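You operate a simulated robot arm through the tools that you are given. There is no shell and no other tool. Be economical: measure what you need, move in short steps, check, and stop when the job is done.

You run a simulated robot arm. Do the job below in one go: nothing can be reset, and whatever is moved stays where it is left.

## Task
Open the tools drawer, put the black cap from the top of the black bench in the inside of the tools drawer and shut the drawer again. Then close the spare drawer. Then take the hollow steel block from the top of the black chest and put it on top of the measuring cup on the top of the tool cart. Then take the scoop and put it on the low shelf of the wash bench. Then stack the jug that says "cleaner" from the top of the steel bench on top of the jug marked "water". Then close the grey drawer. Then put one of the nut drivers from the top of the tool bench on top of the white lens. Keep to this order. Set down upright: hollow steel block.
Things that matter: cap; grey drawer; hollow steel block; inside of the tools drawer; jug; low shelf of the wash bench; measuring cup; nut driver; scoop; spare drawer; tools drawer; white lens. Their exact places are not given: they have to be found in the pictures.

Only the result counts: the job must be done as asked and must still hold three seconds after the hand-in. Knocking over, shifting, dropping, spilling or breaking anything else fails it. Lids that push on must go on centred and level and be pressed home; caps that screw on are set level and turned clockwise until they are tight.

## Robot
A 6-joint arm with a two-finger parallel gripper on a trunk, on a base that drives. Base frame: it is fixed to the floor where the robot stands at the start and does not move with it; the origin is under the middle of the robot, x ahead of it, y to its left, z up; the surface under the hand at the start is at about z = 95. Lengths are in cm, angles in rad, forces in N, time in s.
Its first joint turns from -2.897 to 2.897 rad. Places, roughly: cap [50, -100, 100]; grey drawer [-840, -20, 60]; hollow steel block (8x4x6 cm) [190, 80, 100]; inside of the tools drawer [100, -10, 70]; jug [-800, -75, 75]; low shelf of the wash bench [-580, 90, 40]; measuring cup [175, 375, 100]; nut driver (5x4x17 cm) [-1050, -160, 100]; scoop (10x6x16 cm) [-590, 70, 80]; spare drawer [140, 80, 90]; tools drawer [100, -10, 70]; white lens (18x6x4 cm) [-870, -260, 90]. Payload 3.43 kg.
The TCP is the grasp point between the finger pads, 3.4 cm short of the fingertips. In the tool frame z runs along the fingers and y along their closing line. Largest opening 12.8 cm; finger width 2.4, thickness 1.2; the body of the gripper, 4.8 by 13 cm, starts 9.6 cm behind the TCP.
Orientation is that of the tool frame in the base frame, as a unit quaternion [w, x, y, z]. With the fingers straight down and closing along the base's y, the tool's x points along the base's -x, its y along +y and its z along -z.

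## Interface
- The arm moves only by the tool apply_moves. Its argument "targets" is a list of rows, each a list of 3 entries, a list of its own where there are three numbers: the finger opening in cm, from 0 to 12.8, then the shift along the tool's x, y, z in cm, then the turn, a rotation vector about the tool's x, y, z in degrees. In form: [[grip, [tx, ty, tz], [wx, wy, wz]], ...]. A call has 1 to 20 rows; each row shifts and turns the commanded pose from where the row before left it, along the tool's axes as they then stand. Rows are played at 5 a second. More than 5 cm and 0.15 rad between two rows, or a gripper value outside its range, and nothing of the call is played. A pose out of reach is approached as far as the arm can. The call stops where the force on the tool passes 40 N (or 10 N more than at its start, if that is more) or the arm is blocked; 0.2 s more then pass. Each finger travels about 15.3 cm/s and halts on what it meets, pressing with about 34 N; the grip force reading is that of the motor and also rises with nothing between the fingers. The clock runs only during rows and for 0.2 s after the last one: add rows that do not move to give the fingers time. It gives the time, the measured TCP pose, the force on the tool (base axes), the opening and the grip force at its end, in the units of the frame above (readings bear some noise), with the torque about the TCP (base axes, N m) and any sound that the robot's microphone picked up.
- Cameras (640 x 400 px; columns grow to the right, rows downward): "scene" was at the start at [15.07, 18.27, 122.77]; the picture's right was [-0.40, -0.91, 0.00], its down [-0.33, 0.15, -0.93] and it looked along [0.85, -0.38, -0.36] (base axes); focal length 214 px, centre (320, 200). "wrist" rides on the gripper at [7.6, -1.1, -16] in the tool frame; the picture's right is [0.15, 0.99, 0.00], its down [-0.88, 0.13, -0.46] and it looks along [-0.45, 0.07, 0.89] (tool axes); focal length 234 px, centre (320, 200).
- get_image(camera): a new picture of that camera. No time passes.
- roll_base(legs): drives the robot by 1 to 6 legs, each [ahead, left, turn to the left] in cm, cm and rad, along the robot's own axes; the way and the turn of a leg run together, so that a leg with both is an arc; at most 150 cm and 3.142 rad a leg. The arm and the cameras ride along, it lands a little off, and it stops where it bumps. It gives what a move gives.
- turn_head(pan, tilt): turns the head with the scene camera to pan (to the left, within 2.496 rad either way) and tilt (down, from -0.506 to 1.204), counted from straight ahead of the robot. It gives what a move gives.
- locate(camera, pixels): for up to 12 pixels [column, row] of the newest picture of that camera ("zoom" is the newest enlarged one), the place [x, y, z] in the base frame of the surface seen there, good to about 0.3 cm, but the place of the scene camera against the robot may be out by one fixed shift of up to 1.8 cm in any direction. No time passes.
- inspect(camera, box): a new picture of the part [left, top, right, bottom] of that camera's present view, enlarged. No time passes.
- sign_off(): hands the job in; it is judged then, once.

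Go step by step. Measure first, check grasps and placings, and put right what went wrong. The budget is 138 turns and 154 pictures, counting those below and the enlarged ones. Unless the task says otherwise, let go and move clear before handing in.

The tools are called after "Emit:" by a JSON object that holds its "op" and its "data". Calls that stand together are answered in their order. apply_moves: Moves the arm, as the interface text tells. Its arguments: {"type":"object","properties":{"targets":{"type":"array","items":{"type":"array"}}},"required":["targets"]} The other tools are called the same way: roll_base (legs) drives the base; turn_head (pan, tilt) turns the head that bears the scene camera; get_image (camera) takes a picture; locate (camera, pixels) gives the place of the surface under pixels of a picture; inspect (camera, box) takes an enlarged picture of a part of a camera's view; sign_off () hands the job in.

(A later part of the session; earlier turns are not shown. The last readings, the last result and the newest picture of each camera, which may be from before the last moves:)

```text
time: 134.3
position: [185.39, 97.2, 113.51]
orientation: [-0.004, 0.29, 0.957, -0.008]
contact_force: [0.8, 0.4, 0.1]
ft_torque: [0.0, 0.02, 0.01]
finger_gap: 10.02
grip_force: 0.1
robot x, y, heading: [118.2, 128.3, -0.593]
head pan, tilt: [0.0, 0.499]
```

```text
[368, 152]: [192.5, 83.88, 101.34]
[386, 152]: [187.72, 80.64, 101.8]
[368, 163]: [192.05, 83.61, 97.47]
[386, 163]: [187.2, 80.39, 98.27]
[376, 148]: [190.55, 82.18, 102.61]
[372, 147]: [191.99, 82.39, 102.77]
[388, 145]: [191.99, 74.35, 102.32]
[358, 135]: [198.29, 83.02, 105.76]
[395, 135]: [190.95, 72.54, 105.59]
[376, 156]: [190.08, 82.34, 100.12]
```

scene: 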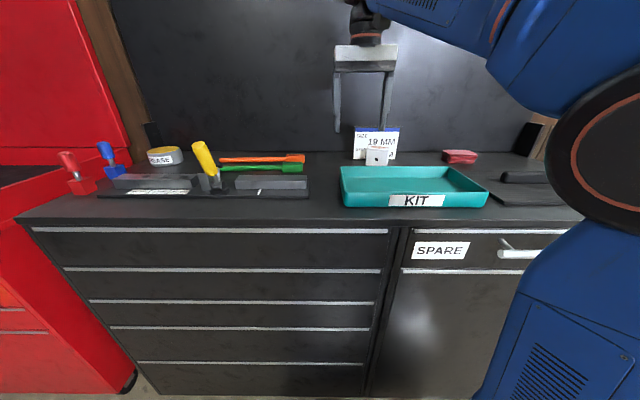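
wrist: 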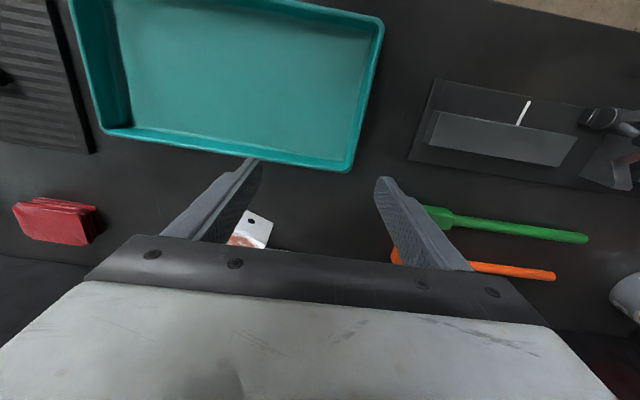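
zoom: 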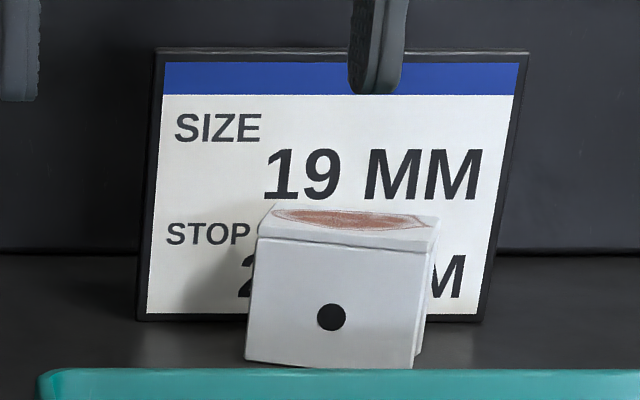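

Move the hand over the block for a top view.

Emit:
{"op": "apply_moves", "data": {"targets": [[10, [-4.3, -3.2, 0], [0, 0, 0]], [10, [-4.3, -3.2, 0], [0, 0, 0]], [10, [-4.3, -3.2, 0], [0, 0, 0]]]}}

Emit:
{"op": "get_image", "data": {"camera": "wrist"}}

Emit:
{"op": "inspect", "data": {"camera": "wrist", "box": [240, 100, 400, 220]}}

```text
refused: row 1 steps farther than a row can; nothing moved
```

```text
93 pictures are left
```

wrist: 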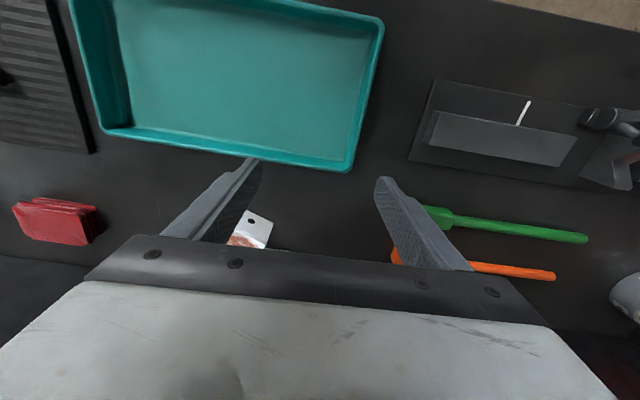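

```text
3.33 times, centred on (320, 160) of wrist
```

zoom: 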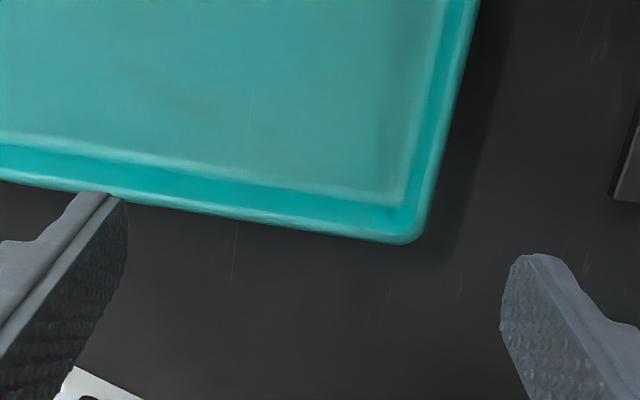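

Step too long; split it into four.

Emit:
{"op": "apply_moves", "data": {"targets": [[10, [-3.3, -2.5, 0], [0, 0, 0]], [10, [-3.3, -2.5, 0], [0, 0, 0]], [10, [-3.3, -2.5, 0], [0, 0, 0]], [10, [-3.3, -2.5, 0], [0, 0, 0]]]}}

Emit:
{"op": "get_image", "data": {"camera": "wrist"}}

```text
time: 135.3
position: [190.53, 81.7, 113.6]
orientation: [-0.003, 0.29, 0.957, -0.007]
contact_force: [0.0, 0.6, 1.0]
ft_torque: [-0.03, -0.07, -0.01]
finger_gap: 10.02
grip_force: 0.0
robot x, y, heading: [118.11, 128.15, -0.6]
head pan, tilt: [0.0, 0.499]
```

```text
91 pictures are left
```

wrist: 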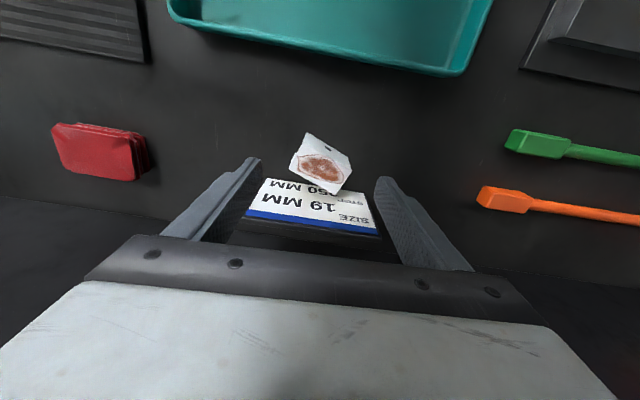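

Emit:
{"op": "inspect", "data": {"camera": "wrist", "box": [270, 120, 370, 210]}}

Emit:
{"op": "locate", "data": {"camera": "wrist", "pixels": [[300, 157], [348, 166], [338, 190], [294, 168], [310, 138], [350, 155], [320, 145], [320, 170], [290, 150], [330, 210]]}}

```text
4.44 times, centred on (320, 165) of wrist
```

zoom: 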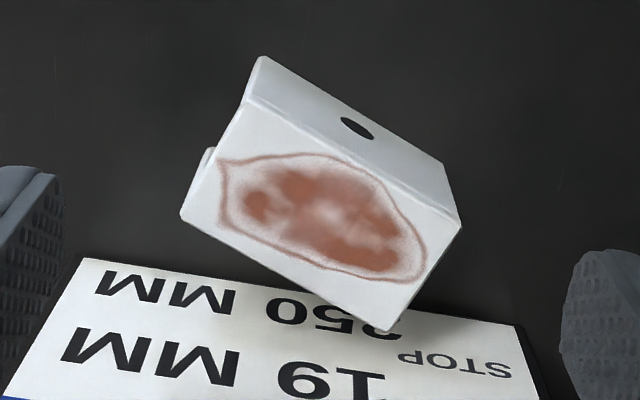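

```text
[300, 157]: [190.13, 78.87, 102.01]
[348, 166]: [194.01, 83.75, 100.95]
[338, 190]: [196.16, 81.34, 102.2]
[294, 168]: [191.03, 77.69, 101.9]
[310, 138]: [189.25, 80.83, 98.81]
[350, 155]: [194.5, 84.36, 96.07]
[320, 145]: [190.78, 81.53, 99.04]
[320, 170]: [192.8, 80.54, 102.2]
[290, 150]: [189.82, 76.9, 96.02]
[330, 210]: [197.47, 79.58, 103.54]
```

Block top z≈102.1, centre (192.7,80.6), long axis ≈34.5°, card close behind. I'll check the card's height and place before descending with fingers closing along the block's length.

Emit:
{"op": "locate", "data": {"camera": "wrist", "pixels": [[250, 215], [310, 222], [370, 232], [270, 185], [365, 200], [355, 195], [262, 195], [334, 194], [289, 168], [303, 142], [351, 170]]}}

Emit:
{"op": "apply_moves", "data": {"targets": [[10, [0, 0, 0], [0, 0, 7.27]], [10, [0, 0, 0], [0, 0, 7.27]], [10, [0, 0, 0], [0, 0, 7.27]], [10, [-2.13, 1.17, 0], [0, 0, 0]]]}}

Emit:
{"op": "inspect", "data": {"camera": "wrist", "box": [220, 100, 420, 225]}}

```text
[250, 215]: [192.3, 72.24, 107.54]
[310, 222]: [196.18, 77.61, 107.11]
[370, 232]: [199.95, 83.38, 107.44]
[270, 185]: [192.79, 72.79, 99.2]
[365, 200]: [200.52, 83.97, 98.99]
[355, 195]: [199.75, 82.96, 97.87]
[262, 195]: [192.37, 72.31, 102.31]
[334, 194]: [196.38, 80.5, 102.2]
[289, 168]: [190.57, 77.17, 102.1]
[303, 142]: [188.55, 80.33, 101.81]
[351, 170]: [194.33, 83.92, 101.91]
```

```text
time: 136.3
position: [192.99, 80.48, 113.45]
orientation: [0.001, 0.467, 0.884, -0.008]
contact_force: [-0.5, -0.3, 0.3]
ft_torque: [-0.04, -0.11, 0.02]
finger_gap: 10.0
grip_force: 0.1
robot x, y, heading: [118.11, 127.86, -0.604]
head pan, tilt: [0.0, 0.499]
```

```text
3.20 times, centred on (320, 162) of wrist
```

zoom: 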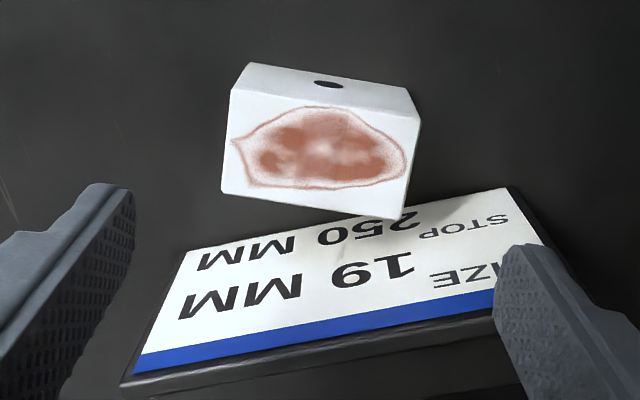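

Refine: block 6.8×3.8 at (192.5,80.5), axis 31°, card at a=117.7 with top 107.5 – a gap of 9 clears it. Descend to z≈101 and close.

Emit:
{"op": "apply_moves", "data": {"targets": [[9, [0.27, -0.45, 0], [0, 0, 3.3]], [9, [0, 0, 4.2], [0, 0, 0]], [9, [0, 0, 4.2], [0, 0, 0]], [9, [0, 0, 4.0], [0, 0, 0]]]}}

Emit:
{"op": "get_image", "data": {"camera": "wrist"}}

```text
time: 137.3
position: [192.24, 80.16, 101.23]
orientation: [-0.002, 0.492, 0.871, -0.008]
contact_force: [-0.4, -0.2, 0.6]
ft_torque: [-0.02, 0.01, 0.0]
finger_gap: 9.01
grip_force: 0.1
robot x, y, heading: [118.11, 128.37, -0.597]
head pan, tilt: [0.0, 0.499]
```

```text
88 pictures are left
```

wrist: 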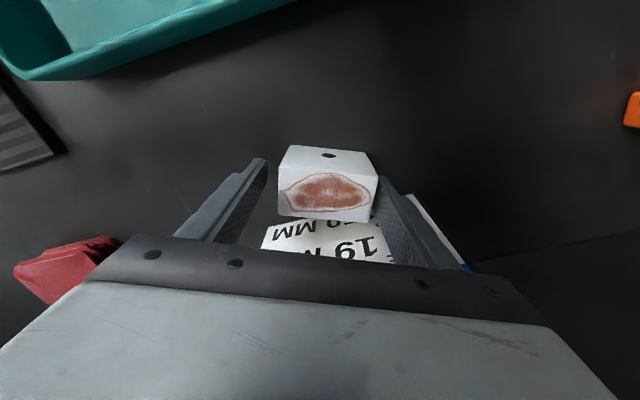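

Slight shift of 0.5 cm toward the far finger, then close.

Emit:
{"op": "apply_moves", "data": {"targets": [[9, [0, 0.4, 0], [0, 0, 0]], [7, [0, 0, 0], [0, 0, 0]], [5, [0, 0, 0], [0, 0, 0]], [5, [0, 0, 0], [0, 0, 0]]]}}

Emit:
{"op": "get_image", "data": {"camera": "wrist"}}

```text
time: 138.3
position: [192.56, 80.36, 101.18]
orientation: [-0.001, 0.492, 0.871, -0.008]
contact_force: [0.8, -0.2, 2.9]
ft_torque: [0.21, -0.18, -0.04]
finger_gap: 6.97
grip_force: 34.1
robot x, y, heading: [118.13, 128.45, -0.6]
head pan, tilt: [0.0, 0.499]
```

```text
87 pictures are left
```

wrist: 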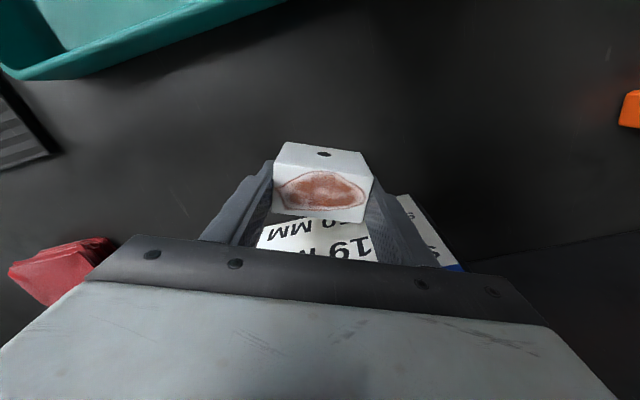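

Gripped (gap 6.97). Lift 15 and back the robot away, then look left for the tool cart.

Emit:
{"op": "apply_moves", "data": {"targets": [[5, [0, 0, -3], [0, 0, 0]], [5, [0, 0, -4], [0, 0, 0]], [5, [0, 0, -4], [0, 0, 0]], [5, [0, 0, -4], [0, 0, 0]]]}}

Emit:
{"op": "roll_base", "data": {"legs": [[-60, 0, 0], [0, 0, 1.2]]}}

Emit:
{"op": "turn_head", "data": {"pan": 0.3, "tilt": 0.35}}

Emit:
{"op": "get_image", "data": {"camera": "scene"}}

```text
time: 139.3
position: [192.48, 80.9, 113.65]
orientation: [-0.001, 0.491, 0.871, -0.008]
contact_force: [0.8, -0.6, -3.2]
ft_torque: [-0.01, 0.02, 0.02]
finger_gap: 7.0
grip_force: 34.3
out of reach, approached as far as the arm can: row 4
robot x, y, heading: [118.52, 128.55, -0.6]
head pan, tilt: [0.0, 0.499]
```

```text
time: 145.6
position: [140.75, 213.27, 113.73]
orientation: [0.005, -0.08, 0.997, -0.007]
contact_force: [-0.2, 0.4, -2.4]
ft_torque: [0.01, -0.02, 0.0]
finger_gap: 6.98
grip_force: 34.0
robot x, y, heading: [69.02, 162.12, 0.588]
head pan, tilt: [0.0, 0.499]
```

```text
time: 146.4
position: [140.74, 213.14, 113.71]
orientation: [0.005, -0.08, 0.997, -0.007]
contact_force: [0.0, 0.2, -2.2]
ft_torque: [0.02, -0.01, 0.04]
finger_gap: 6.99
grip_force: 33.6
robot x, y, heading: [68.78, 162.62, 0.587]
head pan, tilt: [0.3, 0.351]
```

```text
86 pictures are left
```

scene: 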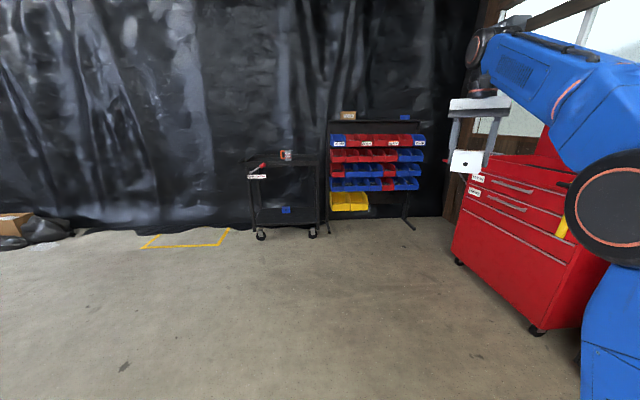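

A black cart stands ahead with a cup at (286,155). Zoom and locate.

Emit:
{"op": "inspect", "data": {"camera": "scene", "box": [230, 130, 340, 250]}}

Emit:
{"op": "locate", "data": {"camera": "scene", "pixels": [[286, 155], [250, 160], [318, 160], [247, 170], [316, 175], [262, 235], [312, 232], [155, 240], [228, 230], [160, 248]]}}

```text
3.33 times, centred on (285, 190) of scene
```

zoom: 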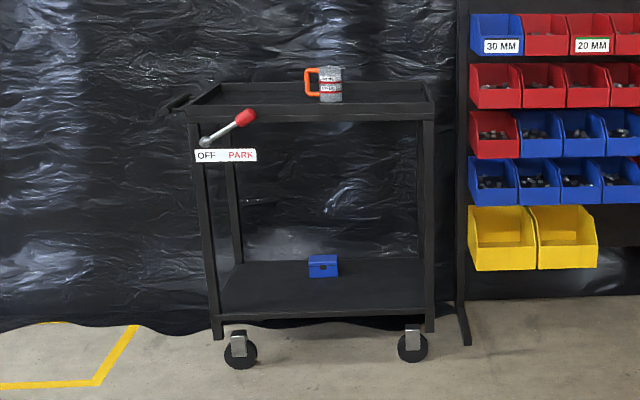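

```text
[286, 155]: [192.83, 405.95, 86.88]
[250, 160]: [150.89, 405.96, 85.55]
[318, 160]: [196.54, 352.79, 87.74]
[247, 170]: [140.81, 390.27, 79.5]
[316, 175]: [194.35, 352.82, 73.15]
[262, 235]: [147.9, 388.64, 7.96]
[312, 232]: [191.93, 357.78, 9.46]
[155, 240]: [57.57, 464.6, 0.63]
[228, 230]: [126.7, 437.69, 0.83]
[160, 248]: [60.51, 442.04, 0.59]
```

Emit:
{"op": "locate", "data": {"camera": "zoom", "pixels": [[330, 72], [330, 85], [330, 98], [322, 90], [338, 90], [310, 84], [300, 110], [250, 105], [400, 100], [330, 68]]}}

Emit:
{"op": "roll_base", "data": {"legs": [[0, 0, 0.37], [130, 0, 0]]}}

Emit:
{"op": "turn_head", "data": {"pan": 0.0, "tilt": 0.45}}

Emit:
{"op": "get_image", "data": {"camera": "scene"}}

```text
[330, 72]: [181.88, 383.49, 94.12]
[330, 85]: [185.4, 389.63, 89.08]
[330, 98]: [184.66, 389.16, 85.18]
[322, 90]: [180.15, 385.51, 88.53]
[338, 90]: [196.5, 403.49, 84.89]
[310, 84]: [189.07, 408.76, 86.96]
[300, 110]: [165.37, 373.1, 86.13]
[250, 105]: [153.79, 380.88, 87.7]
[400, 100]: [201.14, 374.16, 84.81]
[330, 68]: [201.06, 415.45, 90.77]
```

```text
time: 150.1
position: [132.55, 259.32, 113.51]
orientation: [0.004, -0.267, 0.964, -0.006]
contact_force: [0.4, 0.3, -2.9]
ft_torque: [0.02, 0.05, -0.01]
finger_gap: 6.99
grip_force: 33.7
robot x, y, heading: [84.89, 185.54, 0.97]
head pan, tilt: [0.3, 0.351]
stopped in leg 2: the robot was blocked; the commanded pose is now the measured one
```

```text
time: 150.9
position: [132.43, 259.35, 113.61]
orientation: [0.006, -0.267, 0.964, -0.007]
contact_force: [-0.7, 0.0, -2.3]
ft_torque: [-0.01, 0.01, -0.01]
finger_gap: 6.97
grip_force: 34.1
robot x, y, heading: [85.08, 185.06, 0.967]
head pan, tilt: [0.0, 0.45]
```

```text
84 pictures are left
```

scene: 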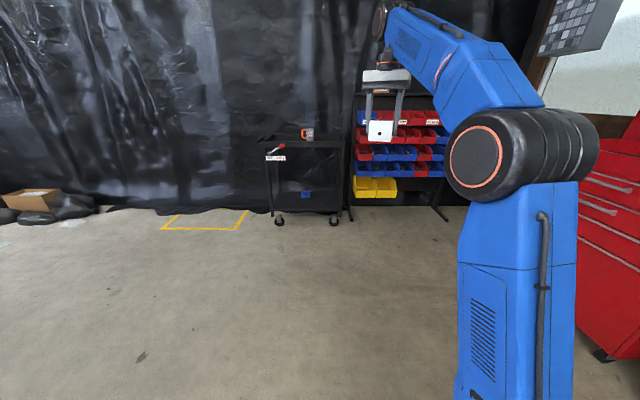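

Blocked, most likely by the orange chock near (88,232). Check.

Emit:
{"op": "turn_head", "data": {"pan": 0.5, "tilt": 1.0}}

Emit:
{"op": "get_image", "data": {"camera": "scene"}}

```text
time: 151.8
position: [132.58, 259.34, 113.55]
orientation: [0.005, -0.267, 0.964, -0.006]
contact_force: [0.2, -0.1, -2.6]
ft_torque: [-0.01, 0.01, 0.0]
finger_gap: 6.99
grip_force: 34.0
robot x, y, heading: [84.6, 185.25, 0.963]
head pan, tilt: [0.499, 1.0]
```

```text
83 pictures are left
```

scene: 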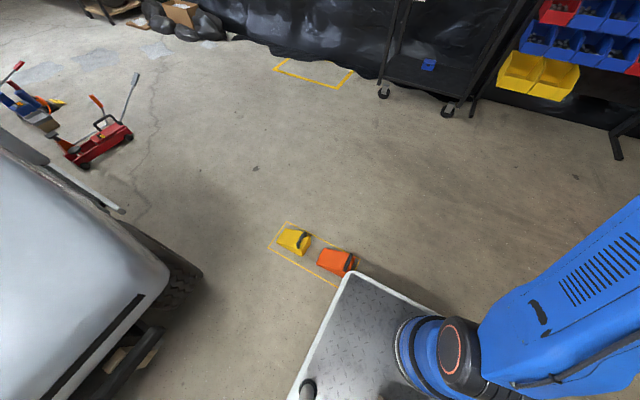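

The chock sits at my front-left corner. Back off, pass on its right side, and approach the cart.

Emit:
{"op": "roll_base", "data": {"legs": [[-6, 0, 0], [0, -14, 0], [105, 0, 0], [0, 38, 0]]}}

Emit:
{"op": "turn_head", "data": {"pan": 0.0, "tilt": 0.45}}

Emit:
{"op": "get_image", "data": {"camera": "scene"}}

```text
time: 160.8
position: [172.45, 355.83, 113.58]
orientation: [0.004, -0.258, 0.966, -0.006]
contact_force: [0.0, -0.3, -3.0]
ft_torque: [0.04, -0.04, 0.02]
finger_gap: 6.99
grip_force: 33.9
robot x, y, heading: [123.51, 283.0, 0.95]
head pan, tilt: [0.499, 1.0]
```

```text
time: 161.8
position: [172.48, 355.84, 113.59]
orientation: [0.006, -0.257, 0.966, -0.006]
contact_force: [0.2, 0.5, -3.9]
ft_torque: [0.01, -0.04, -0.03]
finger_gap: 6.97
grip_force: 34.1
robot x, y, heading: [123.04, 282.91, 0.949]
head pan, tilt: [0.0, 0.45]
```

```text
82 pictures are left
```

scene: 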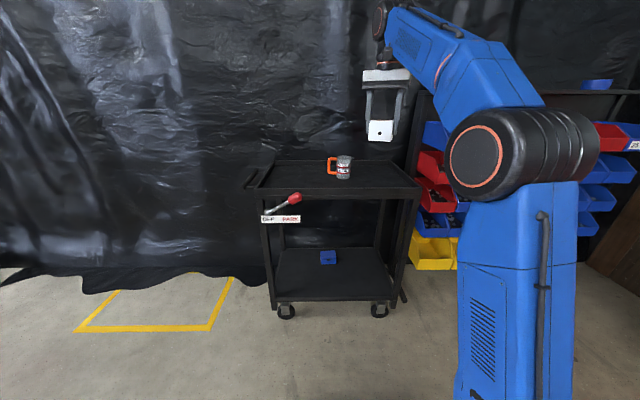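

The cup sits at (343,167) on the cart's top. Zoom and locate.

Emit:
{"op": "inspect", "data": {"camera": "scene", "box": [300, 135, 400, 205]}}

Emit:
{"op": "locate", "data": {"camera": "scene", "pixels": [[344, 158], [339, 157], [350, 157], [344, 170], [344, 177], [331, 166], [300, 182], [390, 182], [270, 185], [262, 190], [412, 190]]}}

```text
5.71 times, centred on (350, 170) of scene
```

zoom: 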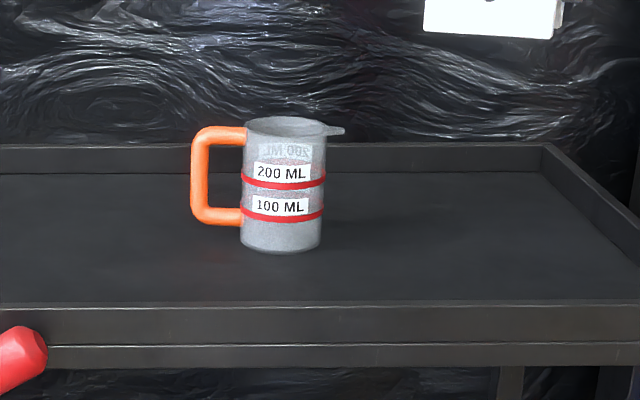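

```text
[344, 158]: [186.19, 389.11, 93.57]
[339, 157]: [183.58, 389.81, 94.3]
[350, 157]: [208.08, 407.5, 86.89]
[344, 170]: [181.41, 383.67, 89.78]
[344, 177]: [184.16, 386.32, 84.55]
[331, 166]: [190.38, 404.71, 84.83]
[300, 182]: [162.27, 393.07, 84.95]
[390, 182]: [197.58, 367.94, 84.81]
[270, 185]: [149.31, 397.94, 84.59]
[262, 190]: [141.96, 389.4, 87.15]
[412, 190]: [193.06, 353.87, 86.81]
```

Drive ahead 40 so the hand is above the cart, then view the cup from above.

Emit:
{"op": "roll_base", "data": {"legs": [[40, 0, 0.008]]}}

Emit:
{"op": "get_image", "data": {"camera": "wrist"}}

Emit:
{"op": "get_image", "data": {"camera": "scene"}}

```text
time: 164.3
position: [195.99, 388.61, 113.57]
orientation: [0.005, -0.257, 0.966, -0.006]
contact_force: [0.0, -0.2, -2.6]
ft_torque: [-0.02, 0.02, 0.04]
finger_gap: 6.96
grip_force: 33.9
robot x, y, heading: [146.61, 315.78, 0.946]
head pan, tilt: [0.0, 0.45]
```

```text
80 pictures are left
```

wrist: 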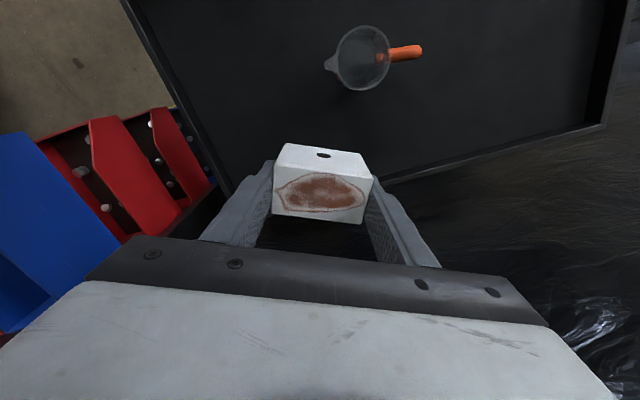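

```text
79 pictures are left
```

scene: 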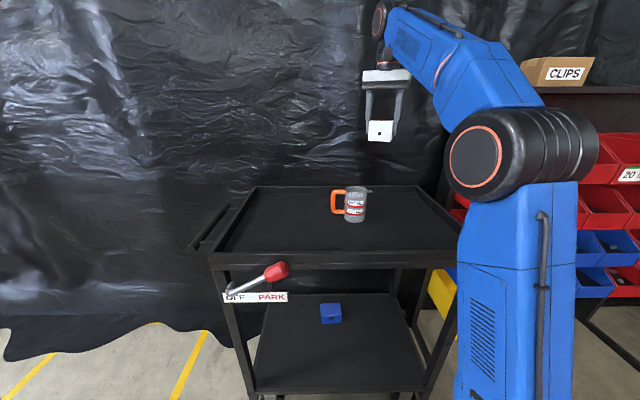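

The cup is at wrist (363,58); zoom on it to measure the rim.

Emit:
{"op": "inspect", "data": {"camera": "wrist", "box": [310, 10, 440, 100]}}

Emit:
{"op": "locate", "data": {"camera": "zoom", "pixels": [[150, 165], [385, 165], [265, 85], [275, 385], [100, 300], [115, 260], [395, 230], [270, 350], [200, 110], [170, 340], [370, 310]]}}

```text
4.44 times, centred on (375, 55) of wrist
```

zoom: 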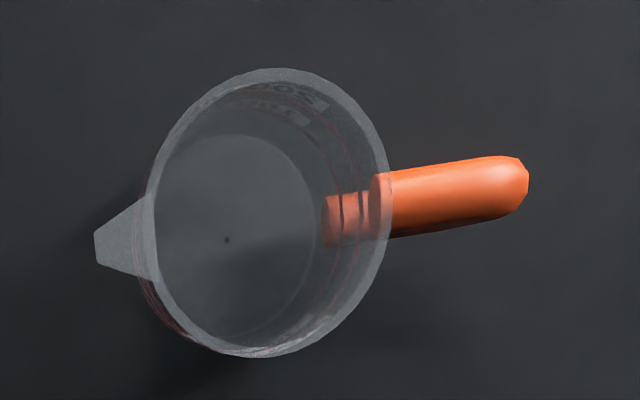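

```text
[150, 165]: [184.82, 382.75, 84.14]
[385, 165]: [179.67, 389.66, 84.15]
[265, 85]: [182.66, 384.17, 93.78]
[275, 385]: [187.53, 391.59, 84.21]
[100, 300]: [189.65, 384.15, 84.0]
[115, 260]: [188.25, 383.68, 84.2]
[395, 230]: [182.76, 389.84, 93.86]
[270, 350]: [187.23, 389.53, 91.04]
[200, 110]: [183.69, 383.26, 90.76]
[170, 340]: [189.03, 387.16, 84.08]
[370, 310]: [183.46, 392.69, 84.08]
```

Rim outer Ø≈7.35, rim z≈93.8, centre ≈(184.6,386.8); the 7 cm block will rest across it. Move over and descend to 1 cm above.

Emit:
{"op": "apply_moves", "data": {"targets": [[5, [3.58, 1.36, 0], [0, 0, 0]], [5, [3.58, 1.36, 0], [0, 0, 0]], [5, [3.58, 1.36, 0], [0, 0, 0]], [5, [0, 0, 4.4], [0, 0, 0]], [5, [0, 0, 4.4], [0, 0, 0]], [5, [0, 0, 4.2], [0, 0, 0]], [5, [0, 0, 0], [0, 0, 0]]]}}

Emit:
{"op": "get_image", "data": {"camera": "wrist"}}

Emit:
{"op": "inspect", "data": {"camera": "scene", "box": [310, 150, 410, 230]}}

```text
time: 165.9
position: [184.65, 386.61, 100.37]
orientation: [0.006, -0.257, 0.966, -0.006]
contact_force: [0.5, -0.4, -3.2]
ft_torque: [0.05, 0.0, -0.01]
finger_gap: 6.99
grip_force: 34.2
robot x, y, heading: [147.03, 315.47, 0.948]
head pan, tilt: [0.0, 0.45]
```

```text
77 pictures are left
```

wrist: 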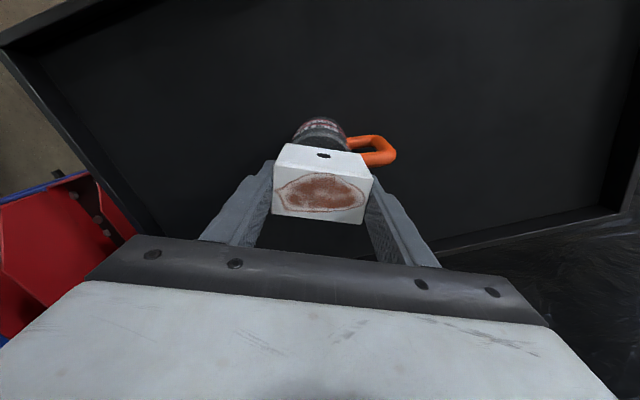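

```text
5.00 times, centred on (360, 190) of scene
```

zoom: 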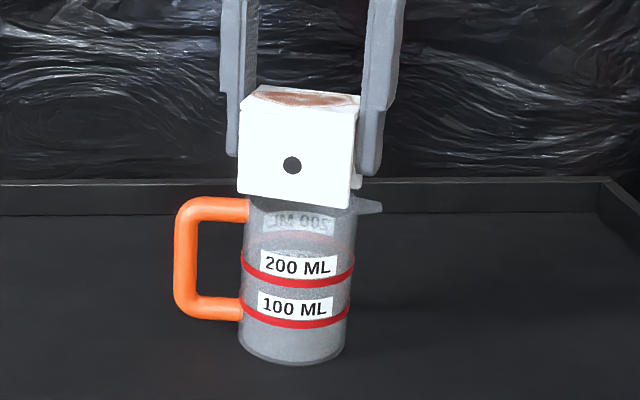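

Alignment looks good. Lower 1.0, then in 0.25 cm steps until contact.

Emit:
{"op": "apply_moves", "data": {"targets": [[5, [0, 0, 0.6], [0, 0, 0]], [5, [0, 0, 0.3], [0, 0, 0]], [5, [0, 0, 0.2], [0, 0, 0]], [5, [0, 0, 0], [0, 0, 0]]]}}

Emit:
{"op": "inspect", "data": {"camera": "scene", "box": [310, 150, 410, 230]}}

```text
time: 166.9
position: [184.79, 386.54, 99.47]
orientation: [0.007, -0.258, 0.966, -0.005]
contact_force: [0.6, -0.7, 27.1]
ft_torque: [0.0, 0.13, -0.03]
finger_gap: 6.98
grip_force: 33.6
robot x, y, heading: [146.57, 315.5, 0.949]
head pan, tilt: [0.0, 0.45]
```

```text
5.00 times, centred on (360, 190) of scene
```

zoom: 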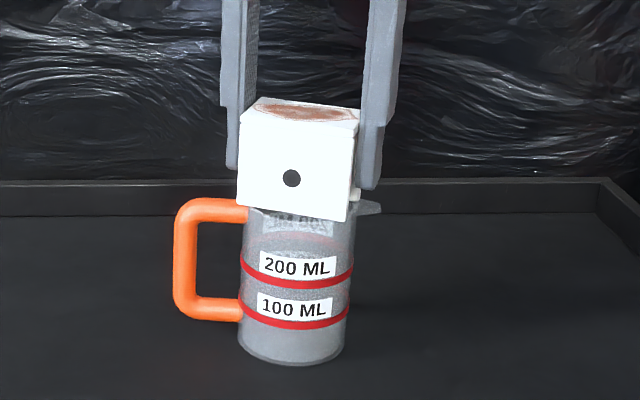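

Contact (27 N, negligible torque). Ease up slightly and open gently.

Emit:
{"op": "apply_moves", "data": {"targets": [[5, [0, 0, -0.15], [0, 0, 0]], [7.3, [0, 0, 0], [0, 0, 0]], [8.2, [0, 0, 0], [0, 0, 0]], [9.2, [0, 0, 0], [0, 0, 0]], [9.2, [0, 0, 0], [0, 0, 0]]]}}

Emit:
{"op": "inspect", "data": {"camera": "scene", "box": [310, 150, 410, 230]}}

Emit:
{"op": "get_image", "data": {"camera": "wrist"}}

```text
time: 168.1
position: [184.77, 386.68, 99.5]
orientation: [0.005, -0.257, 0.966, -0.006]
contact_force: [0.0, 0.0, -0.2]
ft_torque: [0.01, 0.01, 0.03]
finger_gap: 9.23
grip_force: 0.1
robot x, y, heading: [146.59, 315.68, 0.947]
head pan, tilt: [0.0, 0.45]
```

```text
5.00 times, centred on (360, 190) of scene
```

zoom: 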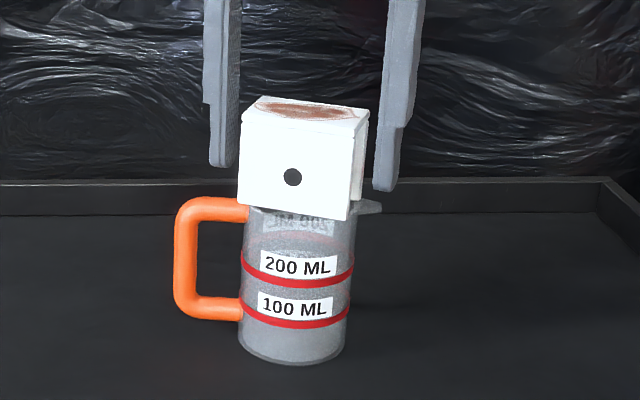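

```text
73 pictures are left
```

wrist: 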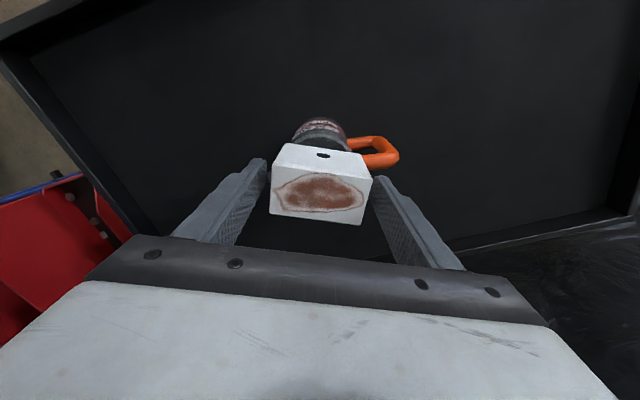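

Block stands on the cup. Raise and pull in the hand, retreat the way I came, and turn toward -x.

Emit:
{"op": "apply_moves", "data": {"targets": [[9.2, [0, 0, -4], [0, 0, 0]], [9.2, [0, 0, -4.5], [0, 0, 0]], [9.2, [0, 0, -4.5], [0, 0, 0]]]}}

Emit:
{"op": "roll_base", "data": {"legs": [[-20, 0, 0], [0, -48, 0], [-100, 0, 0], [-20, 0, 0]]}}

Emit:
{"op": "turn_head", "data": {"pan": 1.9, "tilt": 0.35}}

Emit:
{"op": "get_image", "data": {"camera": "scene"}}

```text
time: 168.9
position: [184.55, 386.75, 112.42]
orientation: [0.006, -0.258, 0.966, -0.006]
contact_force: [-0.2, 0.5, -0.8]
ft_torque: [-0.01, 0.01, -0.02]
finger_gap: 9.21
grip_force: 0.1
robot x, y, heading: [146.93, 315.59, 0.952]
head pan, tilt: [0.0, 0.45]
```

```text
time: 179.0
position: [141.23, 244.56, 112.35]
orientation: [0.005, -0.252, 0.968, -0.006]
contact_force: [-0.1, -0.5, 0.6]
ft_torque: [0.02, 0.02, 0.01]
finger_gap: 9.17
grip_force: 0.0
robot x, y, heading: [103.13, 173.92, 0.937]
head pan, tilt: [0.0, 0.45]
```

```text
time: 180.8
position: [141.23, 244.62, 112.29]
orientation: [0.006, -0.251, 0.968, -0.006]
contact_force: [0.0, -0.2, 1.2]
ft_torque: [0.02, 0.0, -0.02]
finger_gap: 9.21
grip_force: 0.0
robot x, y, heading: [102.71, 174.05, 0.938]
head pan, tilt: [1.901, 0.351]
```

```text
72 pictures are left
```

scene: 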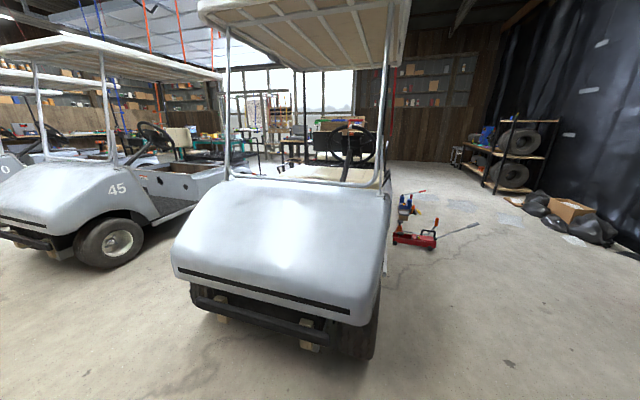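

Golf carts stand in the middle. Measure their extent and the lanes beside them, and view the left lane too.

Emit:
{"op": "locate", "data": {"camera": "scene", "pixels": [[355, 350], [240, 310], [195, 290], [375, 230], [430, 245], [80, 265], [110, 255], [420, 195], [480, 210], [10, 235], [540, 230], [330, 150]]}}

Emit:
{"op": "turn_head", "data": {"pan": 2.45, "tilt": 0.3}}

Emit:
{"op": "get_image", "data": {"camera": "scene"}}

Emit:
{"op": "locate", "data": {"camera": "scene", "pixels": [[100, 250], [200, 230], [300, 250], [100, 180], [160, 200], [60, 200], [400, 240], [20, 230], [260, 180], [200, 175]]}}

```text
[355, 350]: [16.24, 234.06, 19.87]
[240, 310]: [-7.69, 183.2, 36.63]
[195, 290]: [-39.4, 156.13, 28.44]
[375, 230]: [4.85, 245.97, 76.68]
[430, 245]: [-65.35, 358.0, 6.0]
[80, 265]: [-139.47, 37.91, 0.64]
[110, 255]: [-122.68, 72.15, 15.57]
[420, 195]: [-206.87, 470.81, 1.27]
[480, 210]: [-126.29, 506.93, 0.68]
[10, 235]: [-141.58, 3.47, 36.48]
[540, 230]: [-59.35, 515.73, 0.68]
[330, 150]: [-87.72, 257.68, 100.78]
```

```text
time: 181.8
position: [141.24, 244.73, 112.31]
orientation: [0.005, -0.253, 0.968, -0.006]
contact_force: [0.2, 0.2, 0.2]
ft_torque: [0.02, 0.01, -0.02]
finger_gap: 9.18
grip_force: 0.0
robot x, y, heading: [102.77, 173.72, 0.941]
head pan, tilt: [2.45, 0.3]
```

```text
71 pictures are left
```

scene: 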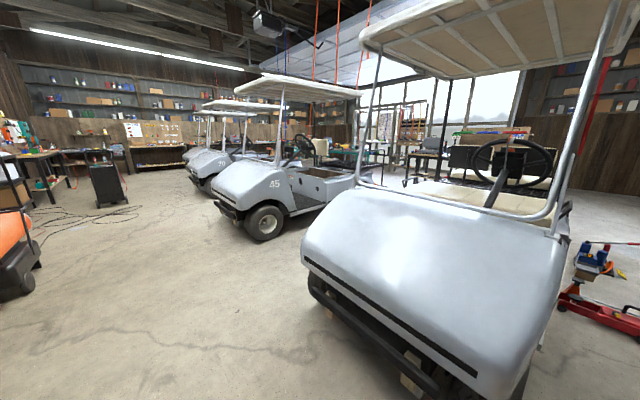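

```text
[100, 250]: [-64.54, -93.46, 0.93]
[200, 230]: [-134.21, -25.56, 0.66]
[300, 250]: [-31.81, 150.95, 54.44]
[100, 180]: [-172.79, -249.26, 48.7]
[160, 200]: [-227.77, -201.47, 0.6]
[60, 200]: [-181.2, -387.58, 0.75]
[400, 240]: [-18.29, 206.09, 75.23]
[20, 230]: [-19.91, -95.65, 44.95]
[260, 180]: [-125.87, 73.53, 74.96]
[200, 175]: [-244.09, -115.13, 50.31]
```

The carts face +a and leave a lane between them at d≈50 (from -5 to 106). I'll turn to face -a, slide to d≈51 and look down the lane.

Emit:
{"op": "roll_base", "data": {"legs": [[0, 0, 1.6], [0, 148, 0], [20, 0, 0]]}}

Emit:
{"op": "turn_head", "data": {"pan": 0.0, "tilt": 0.3}}

Emit:
{"op": "get_image", "data": {"camera": "scene"}}

Emit:
{"op": "locate", "data": {"camera": "scene", "pixels": [[100, 300], [150, 250], [200, 230], [250, 220], [300, 220], [350, 220], [400, 230], [450, 240], [500, 260], [560, 300], [250, 190], [330, 180]]}}

```text
time: 194.2
position: [-69.16, 99.33, 112.17]
orientation: [-0.008, 0.871, -0.492, 0.0]
contact_force: [-0.2, 0.4, 0.3]
ft_torque: [-0.01, -0.03, -0.02]
finger_gap: 9.19
grip_force: 0.1
robot x, y, heading: [2.63, 63.08, 2.544]
head pan, tilt: [2.45, 0.3]
```

```text
time: 196.5
position: [-69.23, 99.51, 112.16]
orientation: [-0.008, 0.871, -0.491, 0.0]
contact_force: [0.5, 1.8, -0.4]
ft_torque: [-0.02, 0.01, -0.03]
finger_gap: 9.19
grip_force: 0.1
robot x, y, heading: [2.74, 63.17, 2.544]
head pan, tilt: [0.0, 0.3]
```

```text
70 pictures are left
```

scene: 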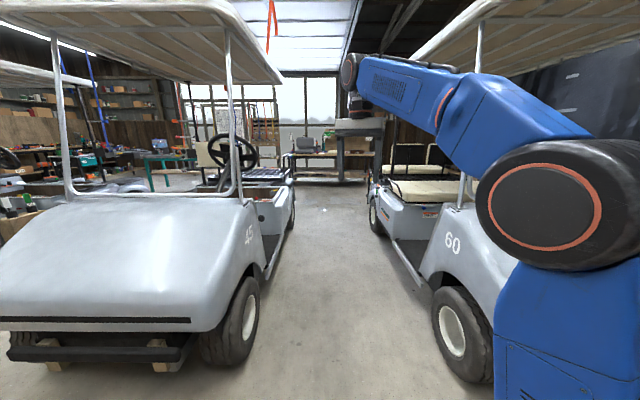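

```text
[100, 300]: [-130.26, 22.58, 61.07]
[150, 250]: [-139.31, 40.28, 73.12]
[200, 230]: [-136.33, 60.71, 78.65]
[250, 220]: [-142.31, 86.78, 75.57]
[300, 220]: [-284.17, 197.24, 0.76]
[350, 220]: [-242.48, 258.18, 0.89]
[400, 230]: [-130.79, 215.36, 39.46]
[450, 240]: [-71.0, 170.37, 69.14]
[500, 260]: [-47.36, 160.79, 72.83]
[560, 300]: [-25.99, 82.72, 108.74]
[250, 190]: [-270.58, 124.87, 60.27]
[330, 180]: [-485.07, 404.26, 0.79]
```

The lane is clear (d -5…103). Centre up and drive through, 360 ahead.

Emit:
{"op": "roll_base", "data": {"legs": [[0, 4, -0.004], [120, 0, 0], [120, 0, 0], [120, 0, 0]]}}

Emit:
{"op": "turn_head", "data": {"pan": 0.6, "tilt": 0.35}}

Emit:
{"op": "get_image", "data": {"camera": "scene"}}

```text
time: 214.4
position: [-367.98, 302.07, 112.24]
orientation: [-0.008, 0.869, -0.495, 0.001]
contact_force: [-0.9, 0.4, 0.3]
ft_torque: [0.02, -0.01, -0.02]
finger_gap: 9.22
grip_force: 0.0
robot x, y, heading: [-296.29, 265.51, 2.532]
head pan, tilt: [0.0, 0.3]
```

```text
time: 215.4
position: [-367.95, 301.88, 112.28]
orientation: [-0.007, 0.869, -0.495, 0.0]
contact_force: [0.5, 0.1, -0.2]
ft_torque: [-0.03, -0.02, -0.04]
finger_gap: 9.22
grip_force: 0.1
robot x, y, heading: [-296.15, 265.06, 2.539]
head pan, tilt: [0.6, 0.351]
```

```text
69 pictures are left
```

scene: 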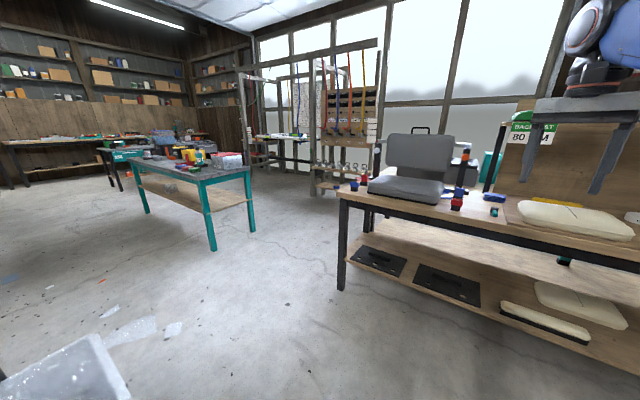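

Through. A teal-legged bench stands left at (195,165). Zoom in and locate.

Emit:
{"op": "inspect", "data": {"camera": "scene", "box": [90, 110, 350, 260]}}

Emit:
{"op": "locate", "data": {"camera": "scene", "pixels": [[212, 248], [254, 232], [147, 213], [250, 165], [205, 180], [135, 160], [190, 200], [190, 155], [265, 155], [343, 288], [110, 320], [375, 320]]}}

```text
2.46 times, centred on (220, 185) of scene
```

zoom: 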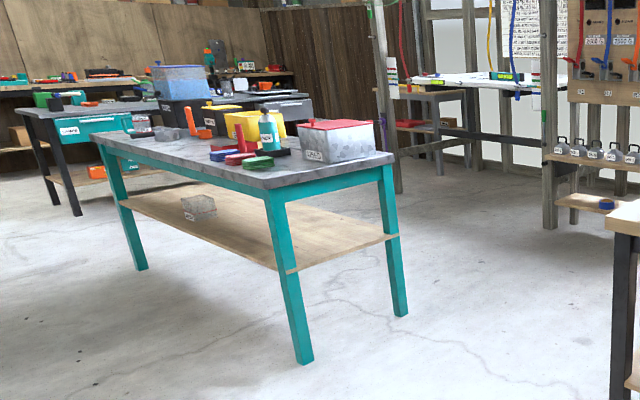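

```text
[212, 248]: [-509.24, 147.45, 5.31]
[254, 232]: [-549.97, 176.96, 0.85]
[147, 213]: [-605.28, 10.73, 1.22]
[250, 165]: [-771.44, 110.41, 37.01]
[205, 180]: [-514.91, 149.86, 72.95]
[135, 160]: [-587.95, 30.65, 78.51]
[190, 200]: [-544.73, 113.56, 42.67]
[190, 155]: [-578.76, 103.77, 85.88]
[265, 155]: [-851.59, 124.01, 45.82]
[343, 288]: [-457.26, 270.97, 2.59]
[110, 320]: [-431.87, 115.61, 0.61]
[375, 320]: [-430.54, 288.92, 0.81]
```

The bench (a -503…-553, d -334…-167) has a low shelf at z≈42: the wash bench. Check the patches on the floor I'd roll over.

Emit:
{"op": "inspect", "data": {"camera": "scene", "box": [0, 260, 200, 400]}}

Emit:
{"op": "inspect", "data": {"camera": "scene", "box": [125, 130, 255, 190]}}

```text
2.86 times, centred on (100, 330) of scene
```

zoom: 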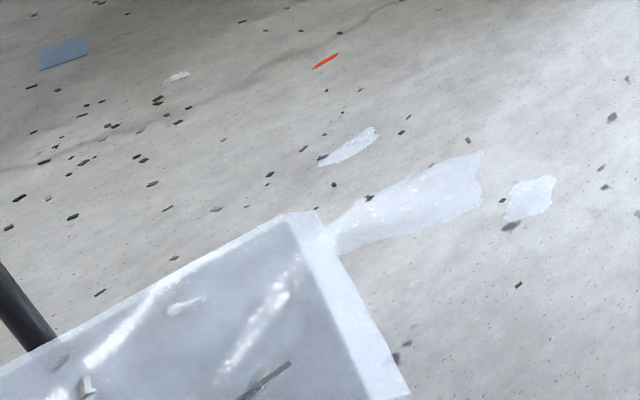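

```text
4.92 times, centred on (190, 160) of scene
```

zoom: 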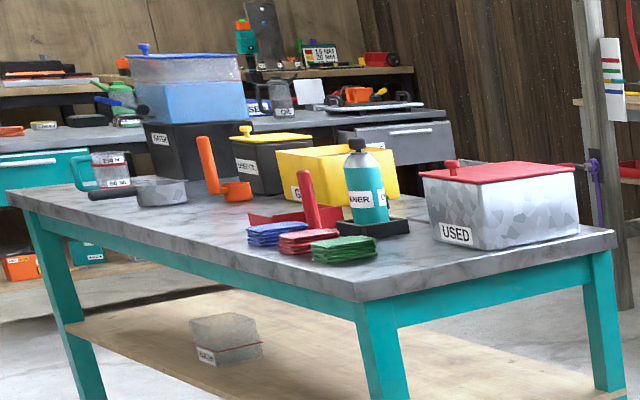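

The tub at the lower left must be avoided; look down-left to see it.

Emit:
{"op": "turn_head", "data": {"pan": 1.1, "tilt": 0.75}}

Emit:
{"op": "get_image", "data": {"camera": "scene"}}

Emit:
{"op": "locate", "data": {"camera": "scene", "pixels": [[320, 200], [100, 200], [200, 150], [200, 250], [300, 300], [400, 250], [420, 150], [100, 300], [300, 100], [500, 200], [50, 100], [400, 330]]}}

```text
time: 216.4
position: [-368.0, 301.9, 112.26]
orientation: [-0.008, 0.869, -0.495, 0.0]
contact_force: [0.6, 0.4, 0.4]
ft_torque: [0.02, 0.05, -0.01]
finger_gap: 9.2
grip_force: 0.0
robot x, y, heading: [-296.34, 265.38, 2.531]
head pan, tilt: [1.1, 0.75]
```

```text
65 pictures are left
```

scene: 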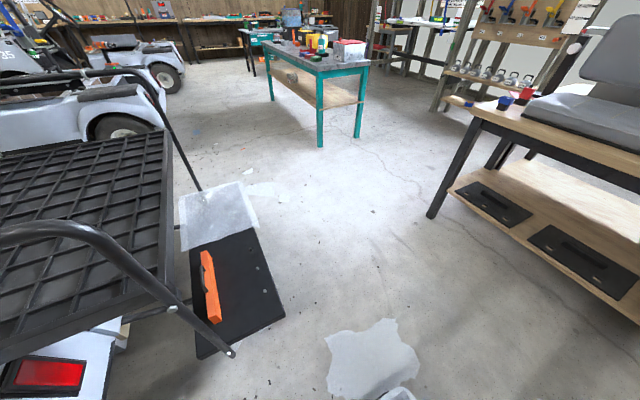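

```text
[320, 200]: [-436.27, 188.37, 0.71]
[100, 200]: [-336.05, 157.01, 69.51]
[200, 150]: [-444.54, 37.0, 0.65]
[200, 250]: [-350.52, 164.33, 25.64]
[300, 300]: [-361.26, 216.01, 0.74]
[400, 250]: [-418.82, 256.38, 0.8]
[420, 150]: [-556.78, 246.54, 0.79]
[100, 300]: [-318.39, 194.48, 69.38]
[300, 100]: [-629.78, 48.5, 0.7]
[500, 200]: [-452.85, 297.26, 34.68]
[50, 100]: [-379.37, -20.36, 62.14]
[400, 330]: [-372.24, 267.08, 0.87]
```

Cart 45's rack and a leaning board narrow the way. I'll go ahead 40, turn left 90° to travel narrow-side along the wash bench, sidestep to a≈-463, and advance.

Emit:
{"op": "roll_base", "data": {"legs": [[40, 0, 0], [0, 0, 1.571], [0, -29, 0], [100, 0, 0]]}}

Emit:
{"op": "turn_head", "data": {"pan": -0.4, "tilt": 0.5}}

Emit:
{"op": "get_image", "data": {"camera": "scene"}}

```text
time: 228.9
position: [-448.63, 154.41, 112.28]
orientation: [-0.006, 0.968, 0.252, -0.005]
contact_force: [-1.0, 0.4, -0.4]
ft_torque: [-0.01, 0.01, -0.01]
finger_gap: 9.25
grip_force: 0.0
robot x, y, heading: [-409.87, 225.25, -2.204]
head pan, tilt: [1.1, 0.75]
```

```text
time: 230.5
position: [-448.56, 154.52, 112.26]
orientation: [-0.006, 0.968, 0.252, -0.005]
contact_force: [0.6, -0.2, 0.9]
ft_torque: [-0.01, -0.01, -0.01]
finger_gap: 9.19
grip_force: 0.0
robot x, y, heading: [-409.78, 225.13, -2.203]
head pan, tilt: [-0.4, 0.499]
```

```text
64 pictures are left
```

scene: 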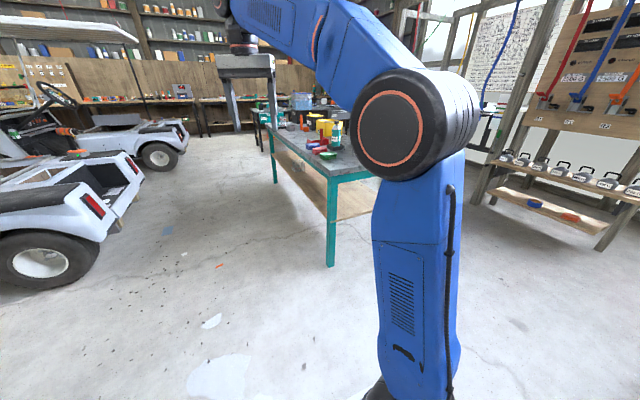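

On track. Straighten by 0.03 and go ahead 212.

Emit:
{"op": "roll_base", "data": {"legs": [[0, 0, 0.03], [110, 0, 0], [102, 0, 0]]}}

Emit:
{"op": "turn_head", "data": {"pan": -1.3, "tilt": 0.6}}

Emit:
{"op": "get_image", "data": {"camera": "scene"}}

```text
time: 241.3
position: [-567.95, -17.69, 112.39]
orientation: [-0.006, 0.966, 0.26, -0.006]
contact_force: [-0.1, -0.6, 0.1]
ft_torque: [0.02, 0.03, -0.01]
finger_gap: 9.22
grip_force: 0.1
robot x, y, heading: [-530.57, 53.67, -2.189]
head pan, tilt: [-0.4, 0.499]
```

```text
time: 242.5
position: [-567.94, -17.75, 112.31]
orientation: [-0.006, 0.966, 0.26, -0.005]
contact_force: [0.2, -0.3, -0.3]
ft_torque: [0.01, 0.02, 0.04]
finger_gap: 9.21
grip_force: 0.0
robot x, y, heading: [-530.97, 53.53, -2.183]
head pan, tilt: [-1.3, 0.6]
```

```text
63 pictures are left
```

scene: 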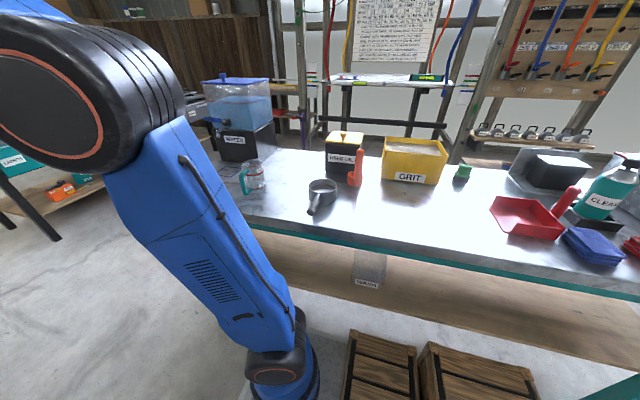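

Zoom on the bench top to identify the scoop.

Emit:
{"op": "inspect", "data": {"camera": "scene", "box": [230, 130, 460, 290]}}

Emit:
{"op": "locate", "data": {"camera": "scene", "pixels": [[355, 160], [353, 180], [360, 170], [322, 190], [313, 210], [355, 190], [370, 268], [330, 265], [420, 300], [300, 245], [500, 235], [280, 225]]}}

```text
2.50 times, centred on (345, 210) of scene
```

zoom: 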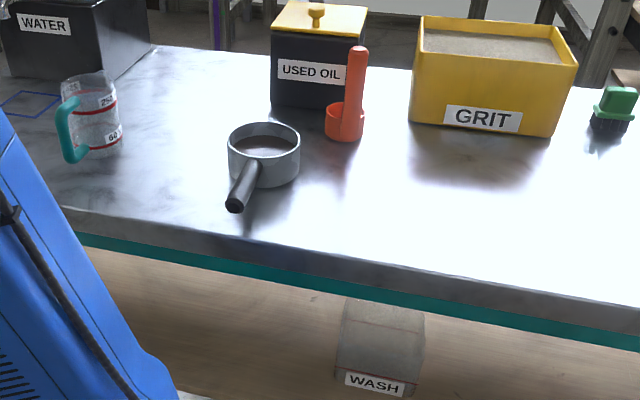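

```text
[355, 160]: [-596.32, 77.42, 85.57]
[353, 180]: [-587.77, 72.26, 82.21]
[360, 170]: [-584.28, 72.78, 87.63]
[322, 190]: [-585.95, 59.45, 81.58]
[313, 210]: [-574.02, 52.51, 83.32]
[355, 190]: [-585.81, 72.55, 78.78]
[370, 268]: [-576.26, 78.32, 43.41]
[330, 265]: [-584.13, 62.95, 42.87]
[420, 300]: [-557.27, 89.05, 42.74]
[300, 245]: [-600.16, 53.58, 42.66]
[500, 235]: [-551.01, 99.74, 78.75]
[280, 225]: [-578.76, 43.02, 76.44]
```

The orange ladle with the upright handle at (-587,72.5) is the scoop. I'll pull the hand in, align it, step away from the bench and turn to face it.

Emit:
{"op": "apply_moves", "data": {"targets": [[8, [4.5, -2.1, 0], [0, 0, 0]], [8, [4.5, -2.1, 0], [0, 0, 0]], [8, [4.5, -2.1, 0], [0, 0, 0]], [8, [4.5, -2.1, 0], [0, 0, 0]], [8, [0, 0, 0], [0, 0, -8.4]], [8, [0, 0, 0], [0, 0, -8.4]], [8, [0, 0, 0], [0, 0, -8.4]]]}}

Emit:
{"op": "roll_base", "data": {"legs": [[0, 18, 0], [0, 0, -1.56]]}}

Emit:
{"op": "turn_head", "data": {"pan": -0.05, "tilt": 0.6}}

Emit:
{"op": "get_image", "data": {"camera": "scene"}}

```text
time: 244.1
position: [-556.53, -1.44, 112.3]
orientation: [-0.007, 0.885, 0.465, -0.004]
contact_force: [0.1, -0.1, -0.3]
ft_torque: [0.02, 0.01, -0.02]
finger_gap: 8.0
grip_force: 0.1
robot x, y, heading: [-530.5, 53.76, -2.187]
head pan, tilt: [-1.3, 0.6]
```

```text
time: 249.4
position: [-571.29, 68.89, 112.39]
orientation: [-0.007, 0.956, -0.294, 0.002]
contact_force: [0.1, -1.1, 0.1]
ft_torque: [-0.02, 0.06, 0.01]
finger_gap: 8.01
grip_force: 0.2
robot x, y, heading: [-516.16, 43.53, 2.531]
head pan, tilt: [-1.3, 0.6]
```

```text
time: 250.9
position: [-571.37, 68.81, 112.38]
orientation: [-0.007, 0.956, -0.295, 0.001]
contact_force: [0.5, -0.3, 1.0]
ft_torque: [0.02, 0.02, 0.02]
finger_gap: 8.0
grip_force: 0.1
robot x, y, heading: [-515.96, 43.19, 2.534]
head pan, tilt: [-0.051, 0.6]
```

```text
61 pictures are left
```

scene: 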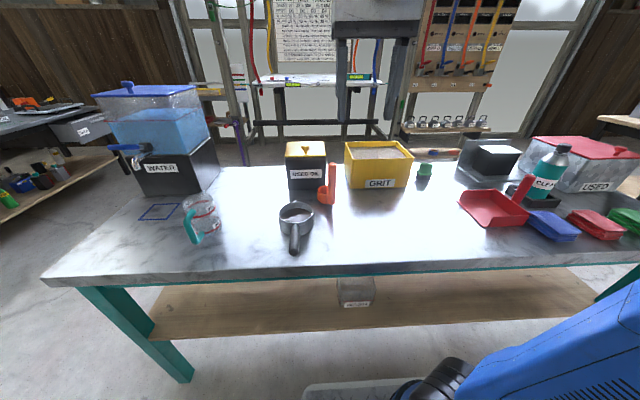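

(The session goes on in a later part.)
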